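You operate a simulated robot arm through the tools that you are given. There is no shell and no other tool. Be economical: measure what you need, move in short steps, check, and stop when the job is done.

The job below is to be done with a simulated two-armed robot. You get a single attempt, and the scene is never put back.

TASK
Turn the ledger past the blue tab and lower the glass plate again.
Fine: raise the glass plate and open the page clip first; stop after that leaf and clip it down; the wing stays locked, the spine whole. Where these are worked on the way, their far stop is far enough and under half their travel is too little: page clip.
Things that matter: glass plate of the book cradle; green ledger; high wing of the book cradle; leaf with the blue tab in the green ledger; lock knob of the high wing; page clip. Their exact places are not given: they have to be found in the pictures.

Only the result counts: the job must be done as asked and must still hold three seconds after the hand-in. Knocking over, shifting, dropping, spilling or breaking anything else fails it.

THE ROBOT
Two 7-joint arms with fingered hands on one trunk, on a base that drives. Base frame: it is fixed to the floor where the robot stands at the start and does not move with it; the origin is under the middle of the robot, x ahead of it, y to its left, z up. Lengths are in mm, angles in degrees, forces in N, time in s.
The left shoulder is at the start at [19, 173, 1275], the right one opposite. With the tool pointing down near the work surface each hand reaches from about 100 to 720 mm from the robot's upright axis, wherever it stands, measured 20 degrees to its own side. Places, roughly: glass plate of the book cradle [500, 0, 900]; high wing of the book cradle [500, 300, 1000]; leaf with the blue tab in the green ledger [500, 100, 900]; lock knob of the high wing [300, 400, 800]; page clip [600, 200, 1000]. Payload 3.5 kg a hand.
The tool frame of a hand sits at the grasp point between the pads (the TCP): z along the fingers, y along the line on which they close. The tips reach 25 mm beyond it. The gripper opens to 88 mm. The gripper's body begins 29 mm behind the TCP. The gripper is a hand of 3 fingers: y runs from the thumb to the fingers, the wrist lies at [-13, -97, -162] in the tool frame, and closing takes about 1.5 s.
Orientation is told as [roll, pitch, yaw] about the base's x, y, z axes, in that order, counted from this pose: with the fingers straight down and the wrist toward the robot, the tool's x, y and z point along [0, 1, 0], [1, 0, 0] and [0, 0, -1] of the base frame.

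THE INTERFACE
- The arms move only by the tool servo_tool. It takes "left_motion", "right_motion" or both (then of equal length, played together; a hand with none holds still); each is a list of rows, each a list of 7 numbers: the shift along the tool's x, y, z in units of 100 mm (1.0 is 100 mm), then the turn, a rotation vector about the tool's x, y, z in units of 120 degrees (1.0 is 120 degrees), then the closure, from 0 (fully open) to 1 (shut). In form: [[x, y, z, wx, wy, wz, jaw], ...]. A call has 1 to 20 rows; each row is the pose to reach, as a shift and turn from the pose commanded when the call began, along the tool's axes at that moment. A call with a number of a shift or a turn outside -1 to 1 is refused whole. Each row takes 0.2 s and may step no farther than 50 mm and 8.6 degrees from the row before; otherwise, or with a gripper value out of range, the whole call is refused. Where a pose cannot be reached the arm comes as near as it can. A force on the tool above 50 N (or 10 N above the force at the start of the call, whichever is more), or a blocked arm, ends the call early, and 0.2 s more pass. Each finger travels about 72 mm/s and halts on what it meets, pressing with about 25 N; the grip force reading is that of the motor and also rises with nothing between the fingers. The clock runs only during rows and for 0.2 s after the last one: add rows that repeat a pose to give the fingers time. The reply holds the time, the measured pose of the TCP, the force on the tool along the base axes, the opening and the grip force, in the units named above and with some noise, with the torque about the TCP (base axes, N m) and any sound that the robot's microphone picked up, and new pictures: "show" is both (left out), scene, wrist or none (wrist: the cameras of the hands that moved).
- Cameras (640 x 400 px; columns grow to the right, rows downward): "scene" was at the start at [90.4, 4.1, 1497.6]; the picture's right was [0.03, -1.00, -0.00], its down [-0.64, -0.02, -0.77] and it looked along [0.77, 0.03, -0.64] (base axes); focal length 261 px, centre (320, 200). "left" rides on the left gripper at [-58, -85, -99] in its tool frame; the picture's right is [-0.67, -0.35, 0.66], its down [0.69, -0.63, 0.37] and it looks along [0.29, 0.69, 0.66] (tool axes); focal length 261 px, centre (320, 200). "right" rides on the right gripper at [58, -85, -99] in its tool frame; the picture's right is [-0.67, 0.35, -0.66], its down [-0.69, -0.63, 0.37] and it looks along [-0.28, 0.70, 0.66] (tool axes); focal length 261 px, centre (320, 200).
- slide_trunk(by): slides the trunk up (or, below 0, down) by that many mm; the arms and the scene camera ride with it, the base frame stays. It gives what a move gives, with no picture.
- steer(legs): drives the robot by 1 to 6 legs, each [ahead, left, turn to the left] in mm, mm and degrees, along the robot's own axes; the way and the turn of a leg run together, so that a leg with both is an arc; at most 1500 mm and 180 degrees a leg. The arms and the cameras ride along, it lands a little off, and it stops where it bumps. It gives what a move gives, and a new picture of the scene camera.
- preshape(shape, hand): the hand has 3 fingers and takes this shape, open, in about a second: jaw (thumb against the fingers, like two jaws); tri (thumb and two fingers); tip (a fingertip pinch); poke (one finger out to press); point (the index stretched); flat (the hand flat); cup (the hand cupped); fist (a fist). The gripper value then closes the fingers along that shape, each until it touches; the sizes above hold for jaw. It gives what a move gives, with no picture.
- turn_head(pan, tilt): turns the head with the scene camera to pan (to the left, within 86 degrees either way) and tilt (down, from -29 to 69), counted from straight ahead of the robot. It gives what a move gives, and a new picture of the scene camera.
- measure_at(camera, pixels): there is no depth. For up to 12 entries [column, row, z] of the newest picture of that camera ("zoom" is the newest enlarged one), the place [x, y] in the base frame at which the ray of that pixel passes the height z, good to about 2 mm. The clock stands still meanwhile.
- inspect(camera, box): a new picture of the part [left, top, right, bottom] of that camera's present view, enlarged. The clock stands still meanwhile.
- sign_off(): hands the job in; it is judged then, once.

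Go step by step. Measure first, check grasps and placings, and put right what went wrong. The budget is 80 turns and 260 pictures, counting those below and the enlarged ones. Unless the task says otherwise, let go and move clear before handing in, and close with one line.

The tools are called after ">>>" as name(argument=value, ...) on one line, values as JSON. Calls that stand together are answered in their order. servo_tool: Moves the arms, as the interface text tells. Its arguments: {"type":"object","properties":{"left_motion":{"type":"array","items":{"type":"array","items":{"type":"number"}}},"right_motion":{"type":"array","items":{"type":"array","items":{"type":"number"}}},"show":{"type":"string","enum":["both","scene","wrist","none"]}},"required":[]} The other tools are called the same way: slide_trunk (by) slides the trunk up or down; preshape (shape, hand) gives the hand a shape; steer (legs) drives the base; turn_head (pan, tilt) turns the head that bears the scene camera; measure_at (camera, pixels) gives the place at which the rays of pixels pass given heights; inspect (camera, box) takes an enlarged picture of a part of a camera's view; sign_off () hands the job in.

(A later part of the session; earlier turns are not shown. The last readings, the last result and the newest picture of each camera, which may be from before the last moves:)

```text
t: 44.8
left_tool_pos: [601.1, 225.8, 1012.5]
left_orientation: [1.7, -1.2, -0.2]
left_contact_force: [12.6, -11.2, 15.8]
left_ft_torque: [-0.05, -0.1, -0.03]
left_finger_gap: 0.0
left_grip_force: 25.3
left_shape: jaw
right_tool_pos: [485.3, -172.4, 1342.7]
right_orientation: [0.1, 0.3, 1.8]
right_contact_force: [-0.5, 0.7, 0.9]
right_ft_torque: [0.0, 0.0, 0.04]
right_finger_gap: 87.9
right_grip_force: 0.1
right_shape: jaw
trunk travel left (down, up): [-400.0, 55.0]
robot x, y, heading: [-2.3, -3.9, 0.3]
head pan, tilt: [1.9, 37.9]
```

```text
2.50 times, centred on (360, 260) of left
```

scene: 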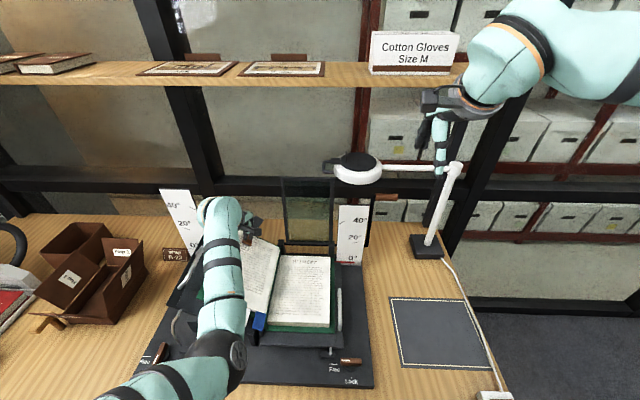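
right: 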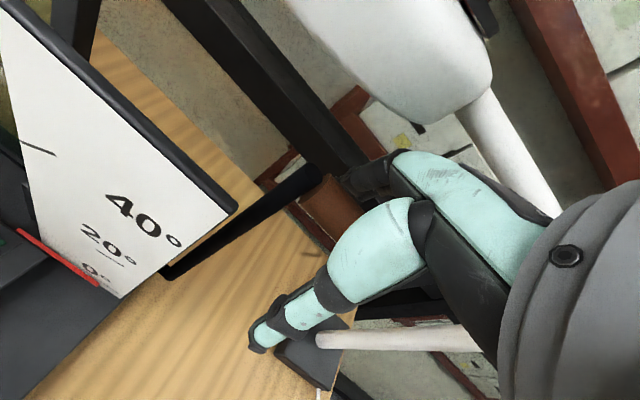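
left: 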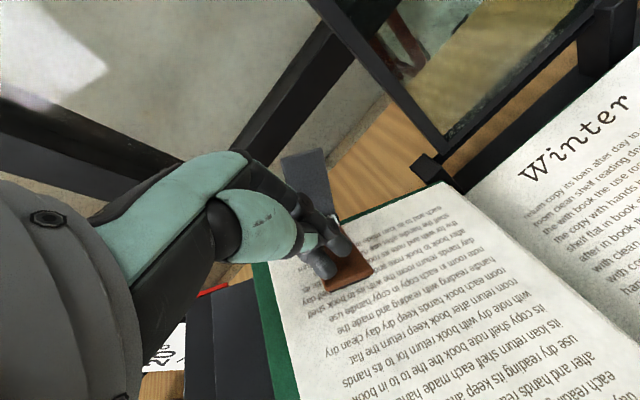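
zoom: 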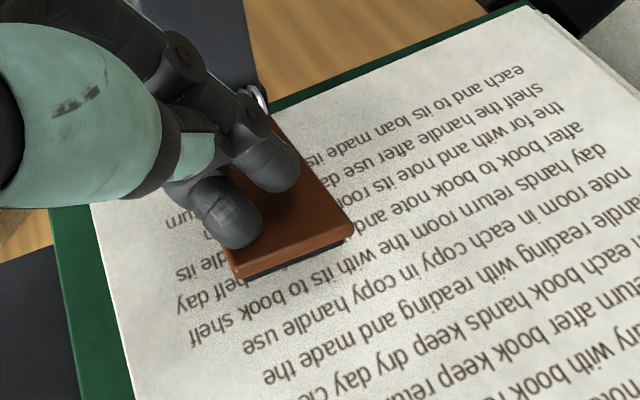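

The jaw is pressed down on the page (~20 N). Withdraw upward and check it stays.

>>> servo_tool(left_motion=[[0, 0.0, 0.02, 0, 0, 0, 1], [0, 0, -0.15, 0, 0, 0, 1], [-0.05, 0, -0.55, 0, 0, 0, 1], [-0.05, 0, -0.95, 0, 0, 0, 1]], show="both")

>>> inspect(camera="left", box=[280, 180, 480, 360])

```text
t: 45.8
left_tool_pos: [597.9, 222.5, 1105.7]
left_orientation: [1.7, -0.7, 0.0]
left_contact_force: [-0.2, 0.0, 0.1]
left_ft_torque: [0.0, -0.02, 0.02]
left_finger_gap: 0.0
left_grip_force: 25.4
left_shape: jaw
right_tool_pos: [483.8, -171.3, 1343.8]
right_orientation: [0.1, 0.3, 2.0]
right_contact_force: [-0.1, 0.1, 0.6]
right_ft_torque: [-0.01, -0.03, -0.04]
right_finger_gap: 87.9
right_grip_force: 0.0
right_shape: jaw
trunk travel left (down, up): [-400.0, 55.0]
robot x, y, heading: [-1.8, -0.1, 0.2]
head pan, tilt: [1.9, 37.9]
```

scene: 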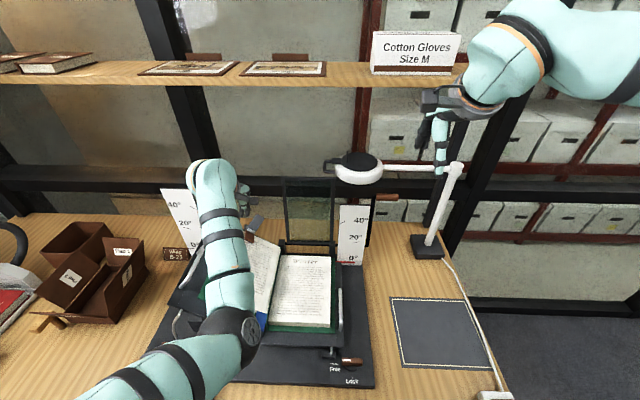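
left: 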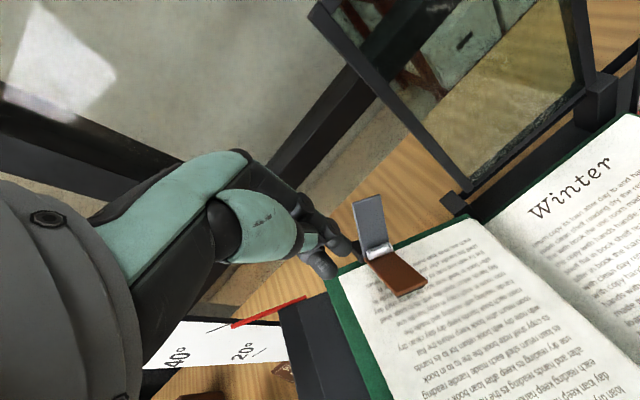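

```text
2.22 times, centred on (380, 270) of left
```

zoom: 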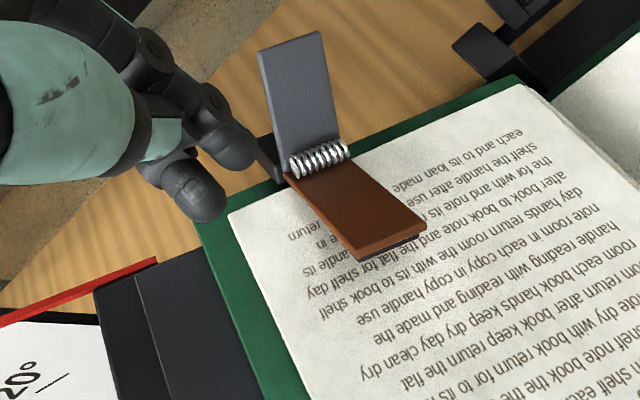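

The clip is shut on the turned leaves. Now the right hand returns to the lever handle (~[684,-165,1070]); left moves up and clear.

>>> servo_tool(right_motion=[[0, 0.33, 0.3, 0, 0, 0, 0], [0, 0.66, 0.6, 0, 0, 0, 0], [0.0, 1.0, 0.9, 0, 0, 0, 0]], left_motion=[[0, -0.1, -0.3, 0, 0, 0, 1], [0, -0.2, -0.6, 0, 0, 0, 1], [0, -0.3, -0.9, 0, 0, 0, 1]], show="none")

>>> servo_tool(right_motion=[[0, 0.33, 0.3, 0, 0, 0, 0], [0, 0.66, 0.6, 0, 0, 0, 0], [0.0, 0.98, 0.9, 0, 0, 0, 0]], show="both")

>>> inspect(camera="scene", box=[330, 140, 450, 240])

```text
t: 46.6
left_tool_pos: [567.6, 233.4, 1195.8]
left_orientation: [2.5, -1.1, 1.0]
left_contact_force: [0.0, 0.9, -0.6]
left_ft_torque: [-0.03, -0.03, 0.02]
left_finger_gap: 0.0
left_grip_force: 25.4
left_shape: jaw
right_tool_pos: [584.3, -165.2, 1254.2]
right_orientation: [0.0, 0.3, 2.0]
right_contact_force: [-0.5, 0.1, -0.1]
right_ft_torque: [0.01, 0.0, -0.01]
right_finger_gap: 87.7
right_grip_force: 0.1
right_shape: jaw
trunk travel left (down, up): [-400.0, 55.0]
robot x, y, heading: [0.4, -2.0, 0.5]
head pan, tilt: [1.9, 37.9]
```

```text
t: 47.4
left_tool_pos: [564.1, 232.8, 1199.9]
left_orientation: [2.2, -1.5, 1.1]
left_contact_force: [-0.8, 1.0, -0.5]
left_ft_torque: [0.0, -0.03, 0.0]
left_finger_gap: 0.0
left_grip_force: 25.2
left_shape: jaw
right_tool_pos: [677.7, -163.6, 1164.7]
right_orientation: [0.0, 0.1, 1.8]
right_contact_force: [-2.4, -1.7, 1.0]
right_ft_torque: [0.03, -0.03, -0.1]
right_finger_gap: 86.5
right_grip_force: 0.0
right_shape: jaw
trunk travel left (down, up): [-400.0, 55.0]
robot x, y, heading: [1.5, 2.7, 0.1]
head pan, tilt: [1.9, 37.9]
```

scene: 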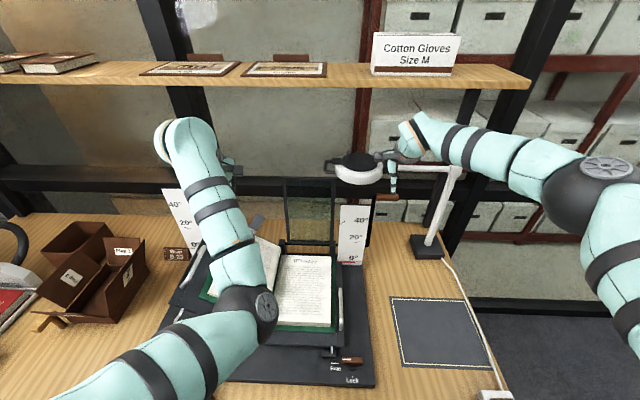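
right: 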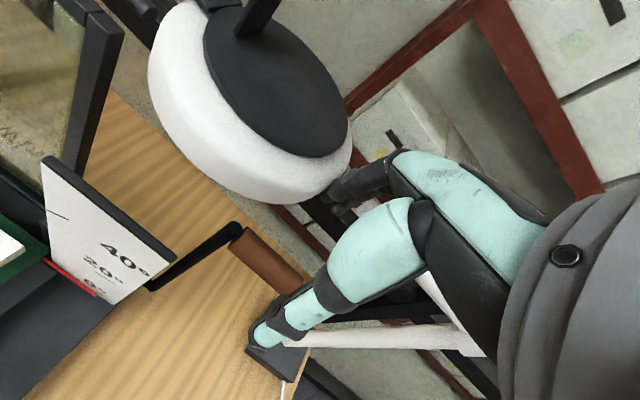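

```text
4.00 times, centred on (390, 190) of scene
```

zoom: 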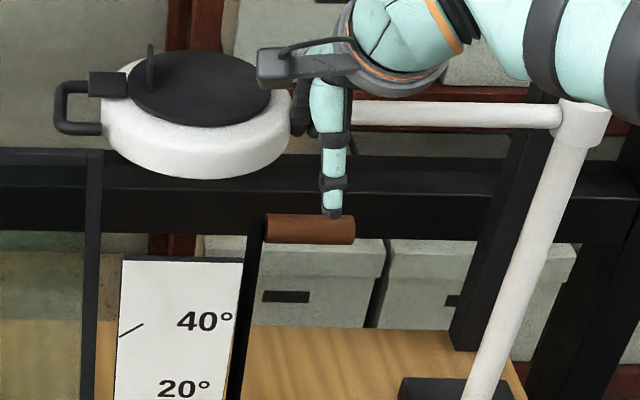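

Small force (-2.4, -1.7 N): the right fingers are brushing the lamp. Back off straight away, then descend in front of it.

>>> servo_tool(right_motion=[[0, -0.15, 0, 0, 0, 0, 0], [0, -0.45, 0, 0, 0, 0, 0], [0, -0.6, 0.2, 0, 0, 0, 0]], show="both")

>>> inspect(camera="scene", box=[330, 140, 450, 240])

```text
t: 48.2
left_tool_pos: [568.6, 232.9, 1197.7]
left_orientation: [2.2, -1.3, 1.2]
left_contact_force: [0.1, 0.6, -0.1]
left_ft_torque: [0.0, -0.04, 0.0]
left_finger_gap: 0.3
left_grip_force: 24.6
left_shape: jaw
right_tool_pos: [620.8, -163.7, 1144.9]
right_orientation: [0.0, 0.2, 1.9]
right_contact_force: [-0.4, -0.3, 0.1]
right_ft_torque: [-0.01, -0.01, 0.01]
right_finger_gap: 87.9
right_grip_force: 0.1
right_shape: jaw
trunk travel left (down, up): [-400.0, 55.0]
robot x, y, heading: [2.8, 3.2, 0.6]
head pan, tilt: [1.9, 37.9]
```

scene: 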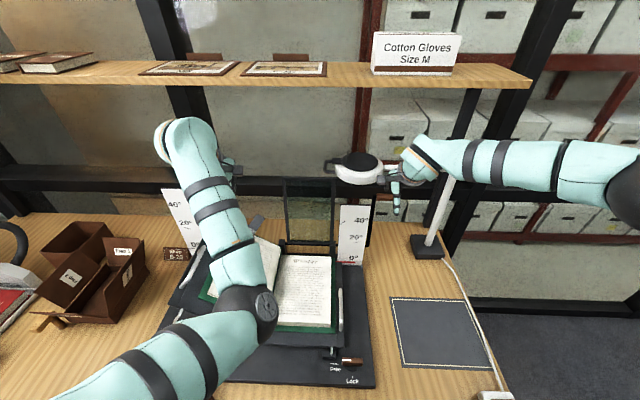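
right: 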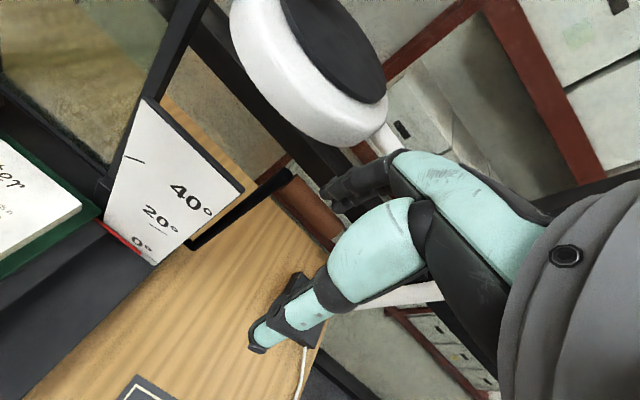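

```text
4.00 times, centred on (390, 190) of scene
```

zoom: 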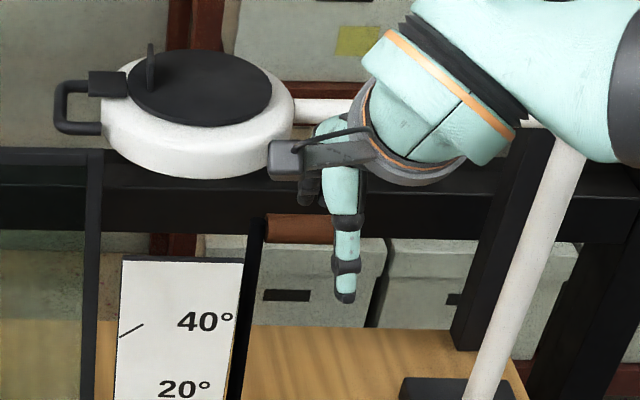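

Lamp unchanged. Go to z≈1125, slide over the handle, then descend around it.

>>> servo_tool(right_motion=[[0, 0, 0.2, 0, 0, 0, 0], [0, 0.3, 0.2, 0, 0, 0, 0], [0, 0.5, 0.2, 0, 0, 0, 0], [0, 0.62, 0.2, 0, 0, 0, 0], [0, 0.62, 0.45, 0, 0, 0, 0], [0, 0.62, 0.75, 0, 0, 0, 0]], show="both")

>>> inspect(camera="scene", box=[330, 140, 450, 240])

```text
t: 49.6
left_tool_pos: [569.7, 234.0, 1196.4]
left_orientation: [2.2, -1.2, 1.1]
left_contact_force: [0.6, -0.1, -1.0]
left_ft_torque: [0.03, -0.01, -0.03]
left_finger_gap: 0.1
left_grip_force: 24.7
left_shape: jaw
right_tool_pos: [684.4, -160.0, 1067.3]
right_orientation: [0.0, 0.3, 1.9]
right_contact_force: [0.1, 0.1, -0.6]
right_ft_torque: [-0.02, -0.02, 0.0]
right_finger_gap: 87.7
right_grip_force: 0.0
right_shape: jaw
trunk travel left (down, up): [-400.0, 55.0]
robot x, y, heading: [-0.4, -2.7, 0.3]
head pan, tilt: [1.9, 37.9]
```

scene: 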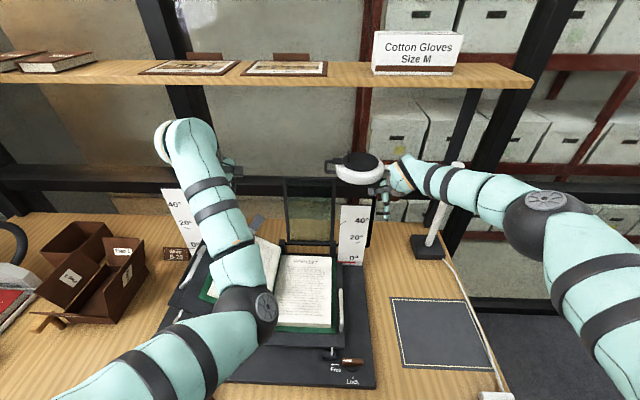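
right: 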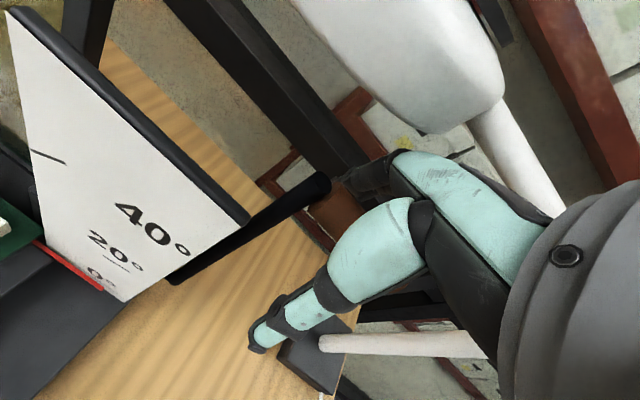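

```text
4.00 times, centred on (390, 190) of scene
```

zoom: 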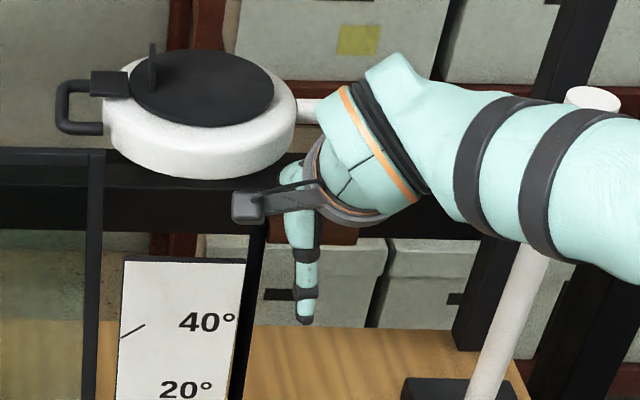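

Handle is between the fingers as before. Close, then swing it back along the arc to ~66°.

>>> servo_tool(right_motion=[[0, 0, 0, 0, 0, 0, 0.4], [0, 0, 0, 0, 0, 0, 0.8], [0, 0, 0, 0, 0, 0, 1], [0, 0, 0, 0, 0, 0, 1], [0, 0, 0, 0, 0, 0, 1], [0, 0, 0, 0, 0, 0, 1], [0, 0, 0, 0, 0, 0, 1], [0, -0.13, -0.01, 0, 0, 0, 1], [0, -0.26, -0.01, 0, 0, 0, 1], [0, -0.39, 0, 0, 0, 0, 1], [0, -0.52, 0.02, 0, 0, 0, 1], [0, -0.65, 0.045, 0, 0, 0, 1], [0, -0.77, 0.08, 0, 0, 0, 1], [0, -0.95, 0.15, 0, 0, 0, 1]], show="both")

```text
t: 52.6
left_tool_pos: [570.3, 234.6, 1196.4]
left_orientation: [2.2, -1.2, 1.1]
left_contact_force: [0.0, 0.4, -0.1]
left_ft_torque: [0.0, -0.02, 0.0]
left_finger_gap: 0.1
left_grip_force: 25.4
left_shape: jaw
right_tool_pos: [588.5, -162.8, 1052.2]
right_orientation: [0.0, 0.3, 1.9]
right_contact_force: [3.7, 9.2, -9.3]
right_ft_torque: [-0.11, -0.13, 0.05]
right_finger_gap: 0.0
right_grip_force: 25.4
right_shape: jaw
trunk travel left (down, up): [-400.0, 55.0]
robot x, y, heading: [-0.1, -0.6, 0.3]
head pan, tilt: [1.9, 37.9]
```

scene: 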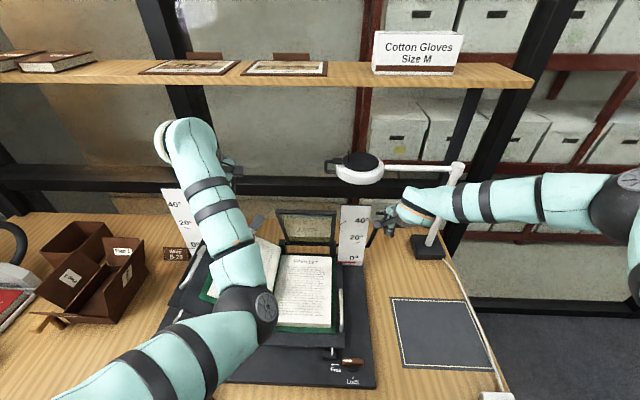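
right: 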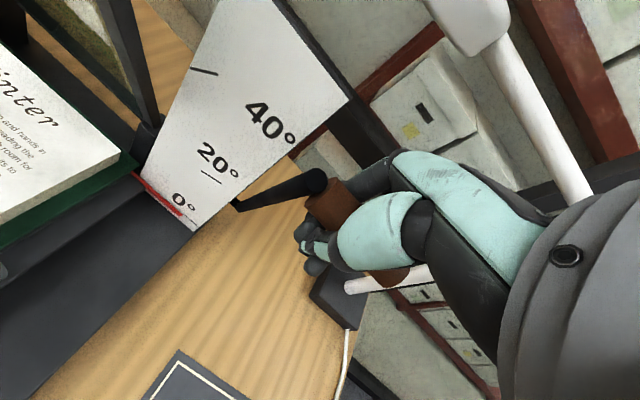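

The plate follows (~60°). Continue lowering to 30°.

>>> servo_tool(right_motion=[[0, -0.17, 0.09, 0, 0, 0, 1], [0, -0.33, 0.195, 0, 0, 0, 1], [0, -0.485, 0.32, 0, 0, 0, 1], [0, -0.62, 0.455, 0, 0, 0, 1], [0, -0.745, 0.61, 0, 0, 0, 1], [0, -0.85, 0.77, 0, 0, 0, 1]], show="both")

```text
t: 54.0
left_tool_pos: [568.7, 234.4, 1196.8]
left_orientation: [2.3, -1.2, 1.2]
left_contact_force: [0.2, -0.7, -0.3]
left_ft_torque: [-0.02, 0.0, 0.02]
left_finger_gap: 0.1
left_grip_force: 25.0
left_shape: jaw
right_tool_pos: [502.1, -166.2, 976.0]
right_orientation: [0.0, 0.3, 1.8]
right_contact_force: [2.9, 7.2, -1.9]
right_ft_torque: [-0.1, -0.08, 0.02]
right_finger_gap: 0.2
right_grip_force: 25.2
right_shape: jaw
trunk travel left (down, up): [-400.0, 55.0]
robot x, y, heading: [0.6, 3.4, 0.1]
head pan, tilt: [1.9, 37.9]
```

scene: 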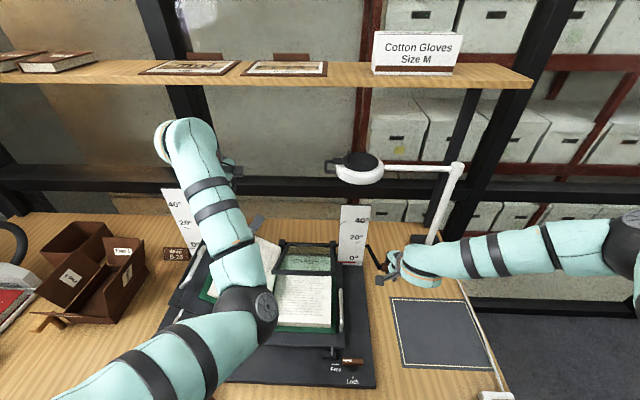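
right: 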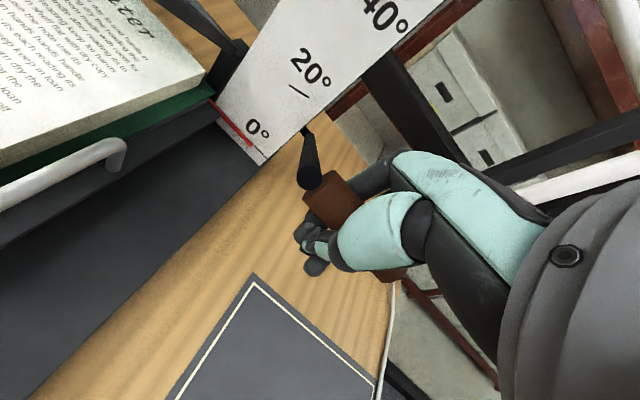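

Continue to nearly flat.

>>> servo_tool(right_motion=[[0, -0.08, 0.14, 0, 0, 0, 1], [0, -0.14, 0.29, 0, 0, 0, 1], [0, -0.19, 0.45, 0, 0, 0, 1], [0, -0.22, 0.61, 0, 0, 0, 1], [0, -0.24, 0.77, 0, 0, 0, 1], [0, -0.25, 0.9, 0, 0, 0, 1]], show="both")

>>> inspect(camera="scene", box=[250, 210, 430, 340])

```text
t: 55.4
left_tool_pos: [568.4, 234.6, 1197.2]
left_orientation: [2.2, -1.3, 1.1]
left_contact_force: [-0.3, 0.5, -0.2]
left_ft_torque: [-0.04, 0.02, -0.01]
left_finger_gap: 0.1
left_grip_force: 24.8
left_shape: jaw
right_tool_pos: [492.6, -168.8, 956.9]
right_orientation: [-0.1, 0.4, 1.9]
right_contact_force: [-1.0, 8.2, -1.1]
right_ft_torque: [-0.1, -0.02, -0.01]
right_finger_gap: 0.0
right_grip_force: 25.2
right_shape: jaw
right hand out of reach, approached as far as the arm can: row 2, 3, 4, 5, 6
trunk travel left (down, up): [-400.0, 55.0]
robot x, y, heading: [4.6, 1.0, 0.3]
head pan, tilt: [1.9, 37.9]
```

scene: 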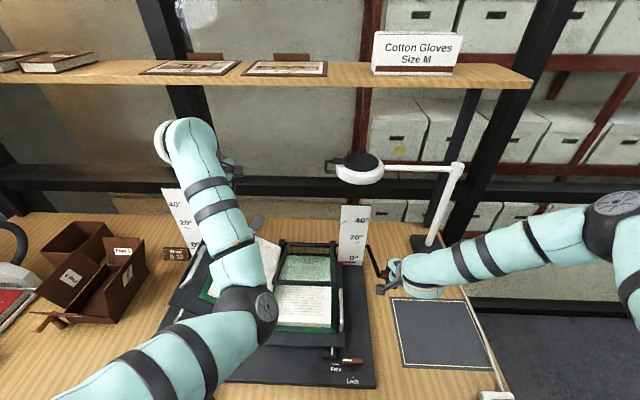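
right: 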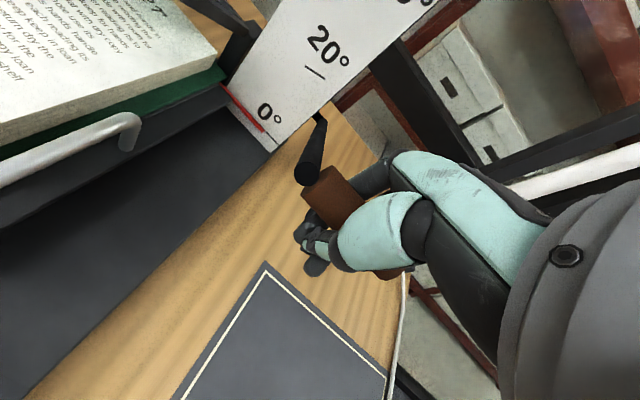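

```text
3.08 times, centred on (340, 275) of scene
```

zoom: 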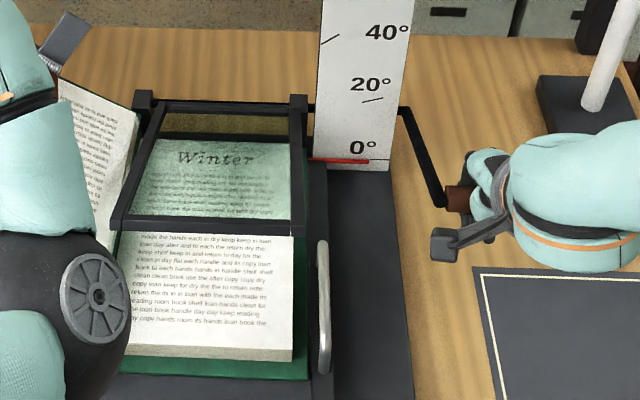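

The right arm hit its lower reach limit with the trunk high; plate at ~22°. I lower the trunk in small steps with matching x-corrections.

>>> slide_trunk(by=-20)

>>> servo_tool(right_motion=[[0, -0.07, 0, 0, 0, 0, 1], [0, -0.07, 0, 0, 0, 0, 1]], show="none")

>>> slide_trunk(by=-20)

>>> servo_tool(right_motion=[[0, -0.05, 0, 0, 0, 0, 1], [0, -0.05, 0, 0, 0, 0, 1]], show="both")

```text
t: 56.1
left_tool_pos: [566.2, 256.8, 1184.1]
left_orientation: [3.5, -2.1, 3.0]
left_contact_force: [0.2, -0.2, 0.2]
left_ft_torque: [-0.03, -0.02, -0.02]
left_finger_gap: 0.0
left_grip_force: 25.8
left_shape: jaw
right_tool_pos: [490.2, -171.2, 936.1]
right_orientation: [-0.3, 0.6, 1.6]
right_contact_force: [-8.0, -0.5, 2.3]
right_ft_torque: [-0.03, -0.13, 0.02]
right_finger_gap: 0.0
right_grip_force: 25.2
right_shape: jaw
trunk travel left (down, up): [-380.0, 75.0]
robot x, y, heading: [-1.0, 1.1, -0.1]
head pan, tilt: [1.9, 37.9]
```

```text
t: 56.7
left_tool_pos: [565.6, 256.4, 1186.1]
left_orientation: [3.1, -2.2, 3.2]
left_contact_force: [-0.2, -0.1, 0.4]
left_ft_torque: [0.03, 0.0, -0.01]
left_finger_gap: 0.0
left_grip_force: 24.7
left_shape: jaw
right_tool_pos: [491.3, -170.0, 935.6]
right_orientation: [-0.1, 0.7, 1.8]
right_contact_force: [-10.6, -0.3, 2.5]
right_ft_torque: [0.01, -0.18, 0.01]
right_finger_gap: 0.1
right_grip_force: 25.1
right_shape: jaw
right hand out of reach, approached as far as the arm can: row 1, 2
trunk travel left (down, up): [-380.0, 75.0]
robot x, y, heading: [-6.1, -1.7, 0.2]
head pan, tilt: [1.9, 37.9]
```

```text
t: 57.3
left_tool_pos: [563.4, 262.0, 1169.8]
left_orientation: [3.4, -2.5, 3.8]
left_contact_force: [0.0, -0.2, 0.1]
left_ft_torque: [0.0, 0.0, 0.02]
left_finger_gap: 0.0
left_grip_force: 24.4
left_shape: jaw
right_tool_pos: [487.3, -171.5, 916.8]
right_orientation: [-0.2, 0.5, 1.8]
right_contact_force: [-26.5, 1.9, 6.6]
right_ft_torque: [0.02, -0.6, 0.02]
right_finger_gap: 0.0
right_grip_force: 24.9
right_shape: jaw
trunk travel left (down, up): [-360.0, 95.0]
robot x, y, heading: [-0.1, -1.1, 0.2]
head pan, tilt: [1.9, 37.9]
```

```text
t: 57.9
left_tool_pos: [562.3, 261.9, 1169.9]
left_orientation: [3.2, -2.5, 3.8]
left_contact_force: [-0.5, 1.1, -0.6]
left_ft_torque: [-0.03, 0.0, 0.0]
left_finger_gap: 0.0
left_grip_force: 25.0
left_shape: jaw
right_tool_pos: [487.8, -170.1, 918.0]
right_orientation: [-0.4, 0.6, 1.7]
right_contact_force: [-29.4, 3.3, 7.0]
right_ft_torque: [-0.01, -0.66, 0.07]
right_finger_gap: 0.0
right_grip_force: 24.8
right_shape: jaw
right hand out of reach, approached as far as the arm can: row 1, 2
trunk travel left (down, up): [-360.0, 95.0]
robot x, y, heading: [-2.0, 3.5, 0.4]
head pan, tilt: [1.9, 37.9]
```

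scene: 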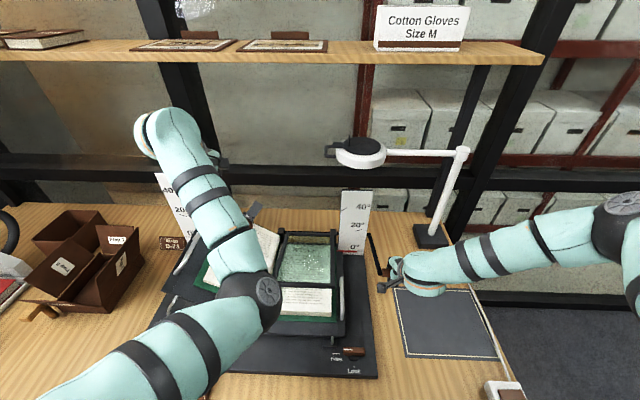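
right: 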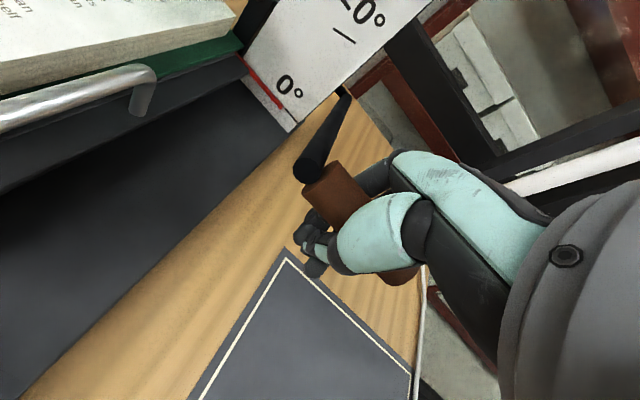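

The handle pushes the hand toward me (−29 N in x) since the arm can't retract here. I back the base 10 mm to relieve it.

>>> steer(legs=[[-10, 0, 0]])

```text
t: 58.7
left_tool_pos: [559.8, 262.4, 1166.7]
left_orientation: [3.4, -2.2, 3.7]
left_contact_force: [-0.6, 0.5, 0.2]
left_ft_torque: [-0.01, 0.0, 0.0]
left_finger_gap: 0.0
left_grip_force: 24.9
left_shape: jaw
right_tool_pos: [484.2, -172.1, 915.2]
right_orientation: [-0.2, 0.8, 1.7]
right_contact_force: [-2.5, 0.1, -0.5]
right_ft_torque: [0.0, -0.05, 0.02]
right_finger_gap: 0.0
right_grip_force: 24.8
right_shape: jaw
trunk travel left (down, up): [-360.0, 95.0]
robot x, y, heading: [-11.1, 2.0, 0.3]
head pan, tilt: [1.9, 37.9]
```

scene: 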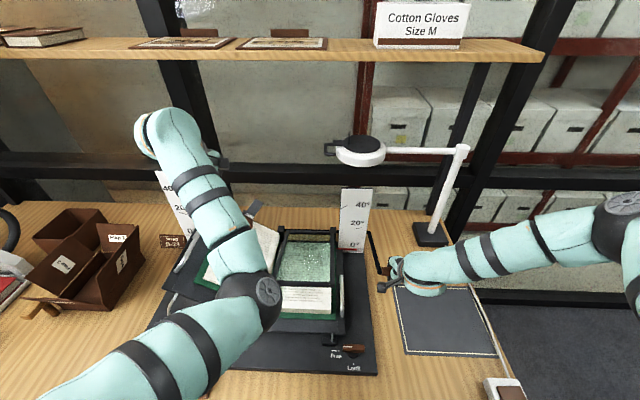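

Force relieved. Continue lowering: −20, base −4, −15.

>>> slide_trunk(by=-20)

>>> steer(legs=[[-5, 0, 0]])

>>> inspect(camera="scene", box=[260, 200, 440, 330])

>>> inspect(camera="right", box=[0, 0, 640, 400])

```text
t: 59.4
left_tool_pos: [555.0, 275.7, 1153.0]
left_orientation: [4.1, -2.8, 5.1]
left_contact_force: [1.3, 0.2, -0.4]
left_ft_torque: [-0.01, 0.0, 0.02]
left_finger_gap: 0.0
left_grip_force: 24.7
left_shape: jaw
right_tool_pos: [481.5, -172.6, 896.6]
right_orientation: [-0.4, 1.0, 1.6]
right_contact_force: [-14.0, 0.6, 0.7]
right_ft_torque: [0.0, -0.37, 0.0]
right_finger_gap: 0.1
right_grip_force: 25.3
right_shape: jaw
trunk travel left (down, up): [-340.0, 115.0]
robot x, y, heading: [-10.3, -0.7, 0.3]
head pan, tilt: [1.9, 37.9]
```

```text
t: 60.1
left_tool_pos: [555.5, 274.8, 1151.6]
left_orientation: [3.8, -2.7, 5.1]
left_contact_force: [0.8, 0.2, -0.1]
left_ft_torque: [0.03, -0.01, 0.0]
left_finger_gap: 0.0
left_grip_force: 25.5
left_shape: jaw
right_tool_pos: [477.9, -173.1, 895.1]
right_orientation: [-0.3, 1.1, 1.6]
right_contact_force: [-3.0, 0.8, -0.2]
right_ft_torque: [-0.02, -0.08, 0.0]
right_finger_gap: 0.3
right_grip_force: 25.4
right_shape: jaw
trunk travel left (down, up): [-340.0, 115.0]
robot x, y, heading: [-13.3, 4.5, 0.4]
head pan, tilt: [1.9, 37.9]
```

scene: 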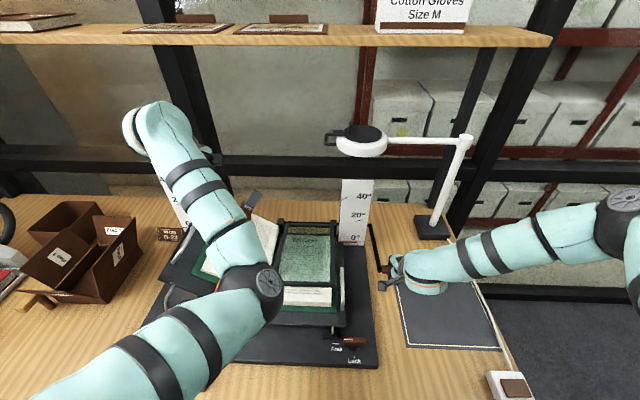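

```text
3.08 times, centred on (350, 265) of scene
```

zoom: 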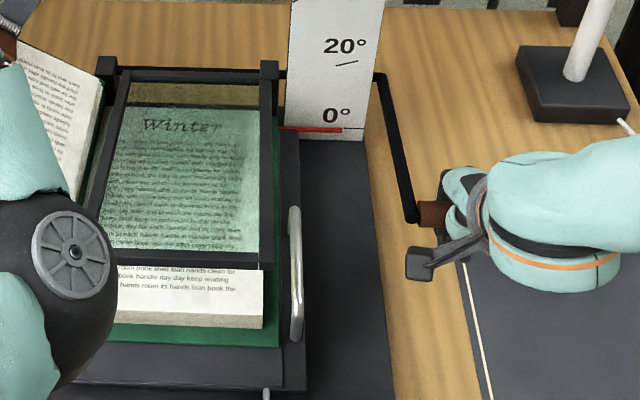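

```text
1.00 times, centred on (320, 200) of right (not enlarged: the box is as wide or as high as the picture)
```

zoom: 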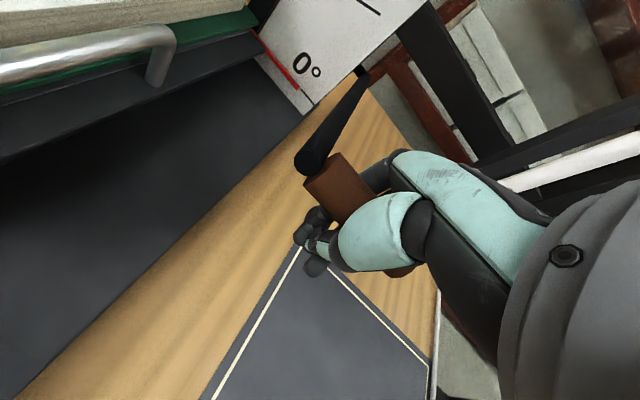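

Plate is a few degrees above closed. Lower 15 more, then 10.

>>> slide_trunk(by=-14)

>>> slide_trunk(by=-7)

>>> inspect(camera="right", box=[0, 0, 640, 400])

>>> inspect(camera="scene", box=[260, 200, 440, 330])

```text
t: 60.7
left_tool_pos: [553.4, 284.5, 1140.9]
left_orientation: [4.2, -3.1, 6.0]
left_contact_force: [0.0, -0.9, 0.4]
left_ft_torque: [0.03, 0.05, -0.03]
left_finger_gap: 0.0
left_grip_force: 24.4
left_shape: jaw
right_tool_pos: [478.3, -173.2, 882.9]
right_orientation: [-0.4, 1.2, 1.5]
right_contact_force: [-6.4, 2.9, -1.2]
right_ft_torque: [-0.12, -0.18, 0.01]
right_finger_gap: 0.3
right_grip_force: 25.3
right_shape: jaw
trunk travel left (down, up): [-326.0, 129.0]
robot x, y, heading: [-10.9, -0.4, 0.4]
head pan, tilt: [1.9, 37.9]
```

```text
t: 61.2
left_tool_pos: [552.1, 287.6, 1135.0]
left_orientation: [4.3, -3.2, 6.2]
left_contact_force: [0.0, -0.4, -0.2]
left_ft_torque: [-0.01, -0.02, 0.0]
left_finger_gap: 0.1
left_grip_force: 24.6
left_shape: jaw
right_tool_pos: [478.2, -173.7, 875.4]
right_orientation: [-0.4, 1.2, 1.4]
right_contact_force: [-10.9, 1.4, -0.6]
right_ft_torque: [-0.08, -0.34, -0.01]
right_finger_gap: 0.0
right_grip_force: 24.9
right_shape: jaw
trunk travel left (down, up): [-319.0, 136.0]
robot x, y, heading: [-13.3, -0.7, 0.2]
head pan, tilt: [1.9, 37.9]
```

```text
1.00 times, centred on (320, 200) of right (not enlarged: the box is as wide or as high as the picture)
```

zoom: 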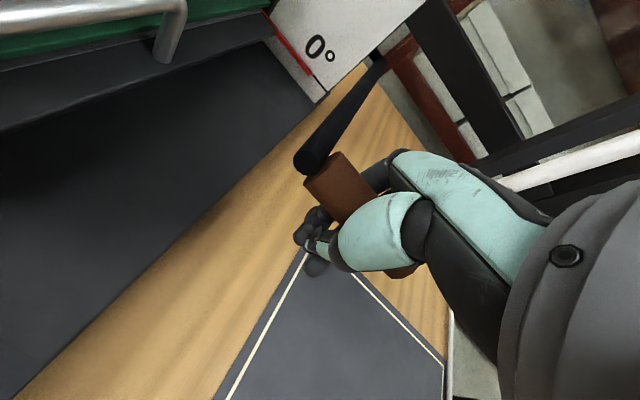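

```text
3.08 times, centred on (350, 265) of scene
```

zoom: 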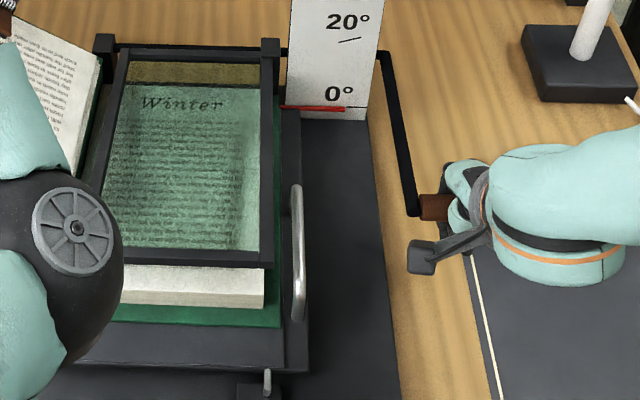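

No seat contact yet (fz≈0). Continue in small steps.

>>> slide_trunk(by=-7)

>>> slide_trunk(by=-6)

>>> inspect(camera="scene", box=[260, 200, 440, 330])

```text
t: 61.8
left_tool_pos: [551.4, 289.1, 1129.0]
left_orientation: [4.4, -3.3, 6.5]
left_contact_force: [-0.9, 0.9, -0.4]
left_ft_torque: [0.0, -0.01, 0.03]
left_finger_gap: 0.0
left_grip_force: 24.9
left_shape: jaw
right_tool_pos: [477.9, -173.9, 868.8]
right_orientation: [-0.5, 1.3, 1.5]
right_contact_force: [-14.7, 2.7, 0.2]
right_ft_torque: [-0.06, -0.49, 0.0]
right_finger_gap: 0.2
right_grip_force: 24.5
right_shape: jaw
trunk travel left (down, up): [-312.0, 143.0]
robot x, y, heading: [-16.2, -0.1, 0.3]
head pan, tilt: [1.9, 37.9]
```

```text
t: 62.4
left_tool_pos: [551.7, 291.5, 1123.3]
left_orientation: [4.4, -3.4, 6.8]
left_contact_force: [0.9, -0.8, 0.3]
left_ft_torque: [0.02, 0.02, -0.01]
left_finger_gap: 0.0
left_grip_force: 25.2
left_shape: jaw
right_tool_pos: [476.9, -173.4, 863.5]
right_orientation: [-0.5, 1.4, 1.5]
right_contact_force: [-17.1, 2.1, -0.9]
right_ft_torque: [-0.04, -0.48, 0.02]
right_finger_gap: 0.0
right_grip_force: 25.2
right_shape: jaw
trunk travel left (down, up): [-306.0, 149.0]
robot x, y, heading: [-14.8, 0.6, 0.6]
head pan, tilt: [1.9, 37.9]
```

```text
3.08 times, centred on (350, 265) of scene
```

zoom: 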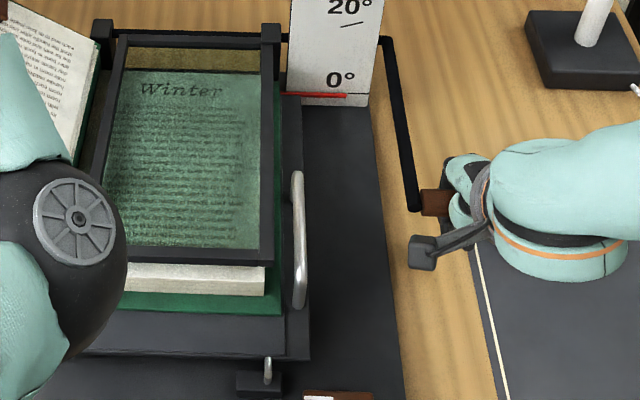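

Check the handle's height by triangulation, since force alone is ambiguous.

>>> measure_at(camera="zoom", pixels=[[421, 202, 860], [421, 202, 880], [421, 202, 900], [388, 40, 880], [388, 40, 900], [105, 25, 900], [115, 262, 880], [270, 262, 880]])

>>> servo_tool(right_motion=[[0, 0, 0, 0, 0, 0, 1]], show="both")

>>> inspect(camera="right", box=[240, 20, 440, 220])

```text
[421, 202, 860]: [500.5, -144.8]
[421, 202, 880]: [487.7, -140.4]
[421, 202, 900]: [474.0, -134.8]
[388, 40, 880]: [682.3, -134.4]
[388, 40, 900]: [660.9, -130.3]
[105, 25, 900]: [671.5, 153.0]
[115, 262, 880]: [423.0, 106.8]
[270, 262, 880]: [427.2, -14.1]
```

```text
t: 62.8
left_tool_pos: [550.3, 290.9, 1124.7]
left_orientation: [4.1, -3.5, 6.8]
left_contact_force: [0.2, 0.1, -0.1]
left_ft_torque: [0.0, 0.0, 0.0]
left_finger_gap: 0.2
left_grip_force: 25.3
left_shape: jaw
right_tool_pos: [477.1, -173.8, 863.2]
right_orientation: [-0.5, 1.4, 1.4]
right_contact_force: [-18.4, 2.9, -1.0]
right_ft_torque: [-0.08, -0.54, 0.06]
right_finger_gap: 0.0
right_grip_force: 25.1
right_shape: jaw
trunk travel left (down, up): [-306.0, 149.0]
robot x, y, heading: [-14.2, -2.9, 0.5]
head pan, tilt: [1.9, 37.9]
```

scene: 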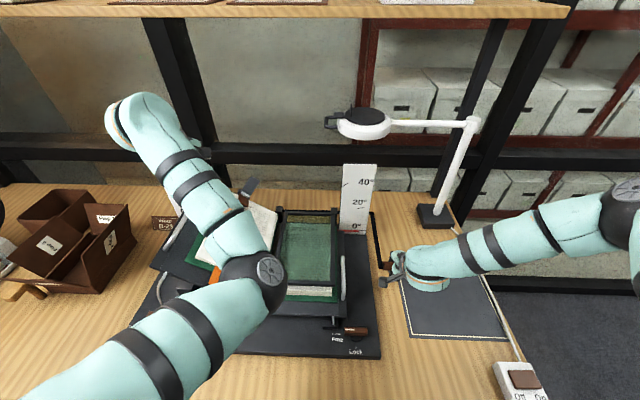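
right: 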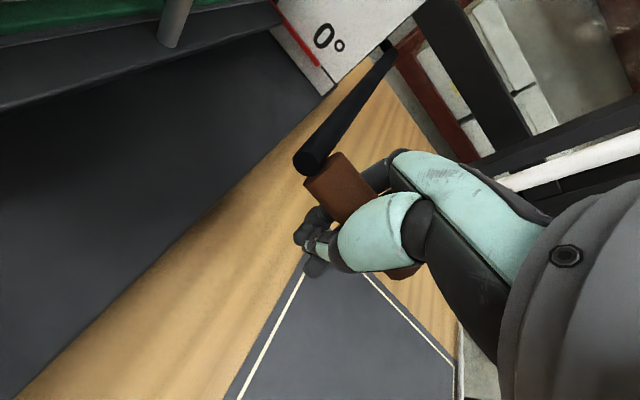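

```text
2.00 times, centred on (340, 120) of right
```

zoom: 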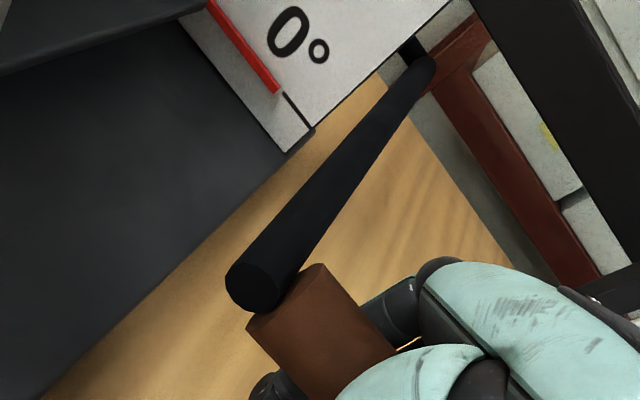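

>>> measure_at(camera="right", pixels=[[320, 168, 870], [320, 168, 880], [320, 168, 890], [320, 168, 900]])

>>> inspect(camera="scene", box=[360, 200, 440, 300])

>>> inspect(camera="scene", box=[260, 190, 360, 320])

```text
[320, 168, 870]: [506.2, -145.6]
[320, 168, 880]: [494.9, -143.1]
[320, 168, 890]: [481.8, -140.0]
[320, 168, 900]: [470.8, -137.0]
```

```text
4.00 times, centred on (400, 250) of scene
```

zoom: 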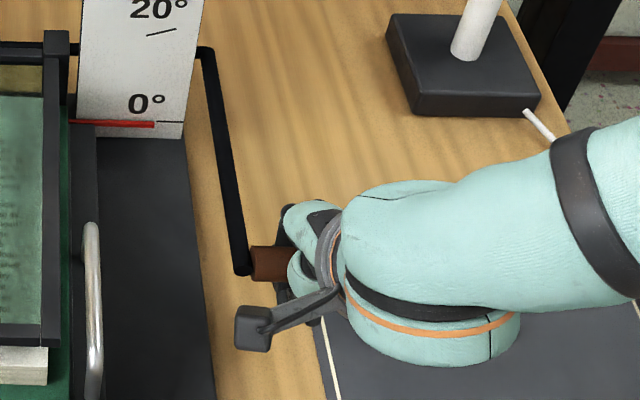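

```text
3.08 times, centred on (310, 255) of scene
```

zoom: 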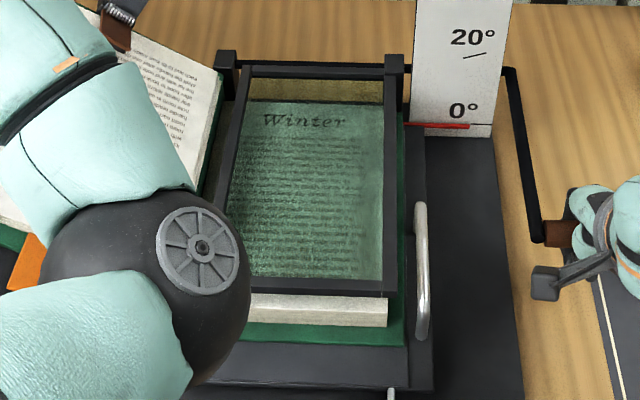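

Handle is at z≈888, near its original 884. Lower a bit more until the seat reaction shows.

>>> slide_trunk(by=-5)

>>> slide_trunk(by=-5)

>>> inspect(camera="right", box=[240, 20, 440, 220])

```text
t: 63.3
left_tool_pos: [552.4, 292.4, 1118.9]
left_orientation: [4.4, -3.5, 6.8]
left_contact_force: [-0.6, -0.3, 0.0]
left_ft_torque: [0.03, -0.01, -0.01]
left_finger_gap: 0.0
left_grip_force: 24.7
left_shape: jaw
right_tool_pos: [477.9, -173.5, 858.1]
right_orientation: [-0.5, 1.5, 1.5]
right_contact_force: [-18.1, 2.0, -0.9]
right_ft_torque: [-0.05, -0.59, 0.05]
right_finger_gap: 0.0
right_grip_force: 24.9
right_shape: jaw
trunk travel left (down, up): [-301.0, 154.0]
robot x, y, heading: [-16.0, 1.8, 0.3]
head pan, tilt: [1.9, 37.9]
```

```text
t: 63.8
left_tool_pos: [550.7, 292.7, 1113.9]
left_orientation: [4.3, -3.7, 6.9]
left_contact_force: [-0.4, 0.9, 0.3]
left_ft_torque: [0.0, 0.02, 0.02]
left_finger_gap: 0.0
left_grip_force: 25.1
left_shape: jaw
right_tool_pos: [477.6, -173.7, 853.3]
right_orientation: [-0.5, 1.5, 1.5]
right_contact_force: [-17.8, 1.9, -1.8]
right_ft_torque: [-0.06, -0.57, 0.0]
right_finger_gap: 0.0
right_grip_force: 25.2
right_shape: jaw
trunk travel left (down, up): [-296.0, 159.0]
robot x, y, heading: [-15.2, -1.9, 0.2]
head pan, tilt: [1.9, 37.9]
```

```text
2.00 times, centred on (340, 120) of right
```

zoom: 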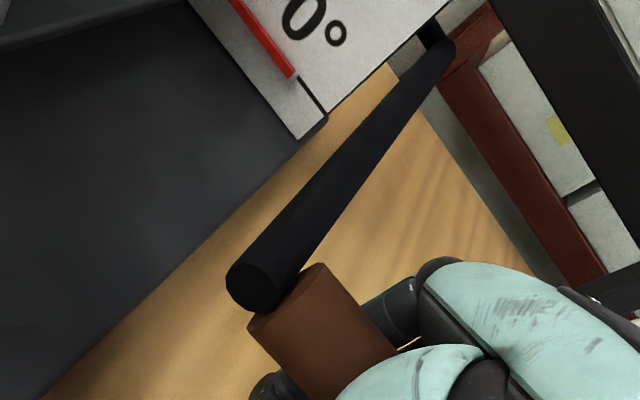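

Handle still moves with the hand. Continue.

>>> slide_trunk(by=-5)

>>> slide_trunk(by=-4)

>>> inspect(camera="right", box=[240, 20, 440, 220])

>>> inspect(camera="scene", box=[260, 180, 360, 310])

```text
t: 64.4
left_tool_pos: [550.1, 293.5, 1109.9]
left_orientation: [4.3, -3.6, 7.0]
left_contact_force: [0.3, 0.4, -0.7]
left_ft_torque: [-0.01, 0.0, 0.01]
left_finger_gap: 0.0
left_grip_force: 25.4
left_shape: jaw
right_tool_pos: [478.2, -174.0, 848.5]
right_orientation: [-0.6, 1.6, 1.4]
right_contact_force: [-17.3, 0.0, 0.4]
right_ft_torque: [-0.05, -0.58, 0.02]
right_finger_gap: 0.0
right_grip_force: 25.1
right_shape: jaw
trunk travel left (down, up): [-291.0, 164.0]
robot x, y, heading: [-17.6, 0.6, 0.4]
head pan, tilt: [1.9, 37.9]
```

```text
t: 64.9
left_tool_pos: [549.9, 295.3, 1107.7]
left_orientation: [4.2, -3.7, 7.2]
left_contact_force: [-0.1, -0.1, 0.1]
left_ft_torque: [0.0, 0.0, -0.02]
left_finger_gap: 0.0
left_grip_force: 25.3
left_shape: jaw
right_tool_pos: [478.1, -173.4, 846.1]
right_orientation: [-0.5, 1.5, 1.3]
right_contact_force: [-18.0, -0.9, 14.5]
right_ft_torque: [0.09, -0.42, 0.09]
right_finger_gap: 0.2
right_grip_force: 25.0
right_shape: jaw
trunk travel left (down, up): [-287.0, 168.0]
robot x, y, heading: [-17.0, 2.4, -0.0]
head pan, tilt: [1.9, 37.9]
```

```text
2.00 times, centred on (340, 120) of right
```

zoom: 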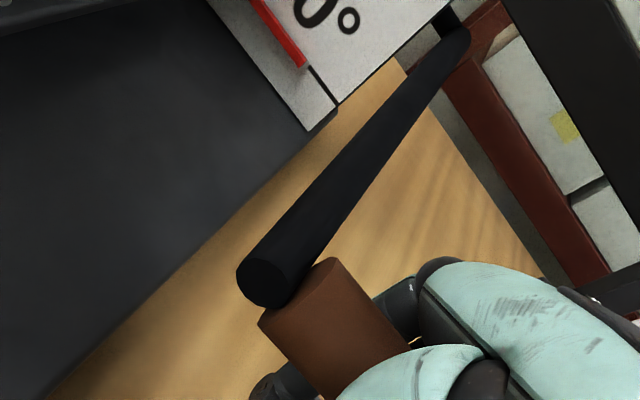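

```text
3.08 times, centred on (310, 245) of scene
```

zoom: 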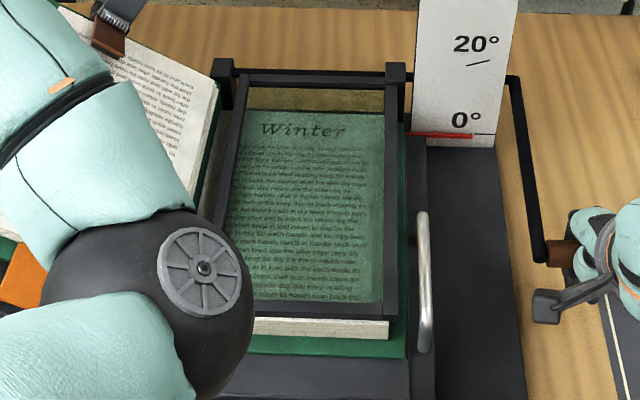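

fz 14.5 N: the plate is seated. Open the right hand, then rise straight up.

>>> servo_tool(right_motion=[[0, 0, 0, 0, 0, 0, 0.6], [0, 0, 0, 0, 0, 0, 0.2], [0, 0, 0, 0, 0, 0, 0], [0, 0, 0, 0, 0, 0, 0], [0, 0, 0, 0, 0, 0, 0], [0, 0, 0, 0, 0, 0, 0], [0, 0, 0, 0, 0, 0, 0]], show="both")

```text
t: 66.5
left_tool_pos: [554.7, 294.1, 1104.1]
left_orientation: [4.3, -3.4, 7.1]
left_contact_force: [0.1, 0.9, -0.3]
left_ft_torque: [-0.02, 0.0, -0.02]
left_finger_gap: 0.0
left_grip_force: 24.7
left_shape: jaw
right_tool_pos: [481.4, -173.3, 842.7]
right_orientation: [-0.5, 1.8, 1.3]
right_contact_force: [0.1, -0.5, 0.7]
right_ft_torque: [-0.02, 0.0, -0.03]
right_finger_gap: 87.5
right_grip_force: 0.1
right_shape: jaw
trunk travel left (down, up): [-287.0, 168.0]
robot x, y, heading: [-17.5, -1.9, 0.3]
head pan, tilt: [1.9, 37.9]
```

scene: 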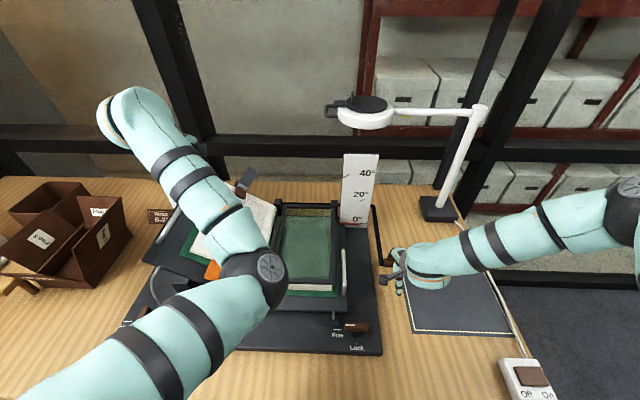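
right: 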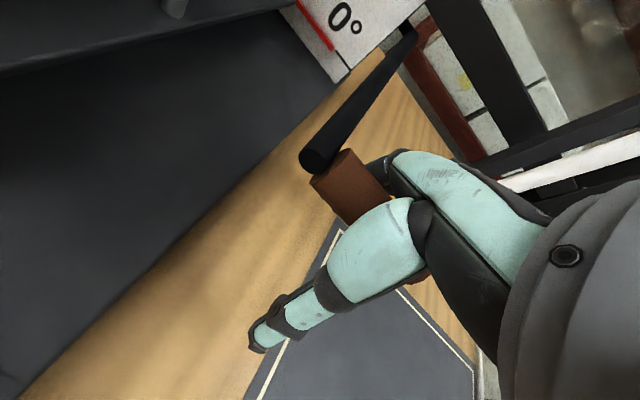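

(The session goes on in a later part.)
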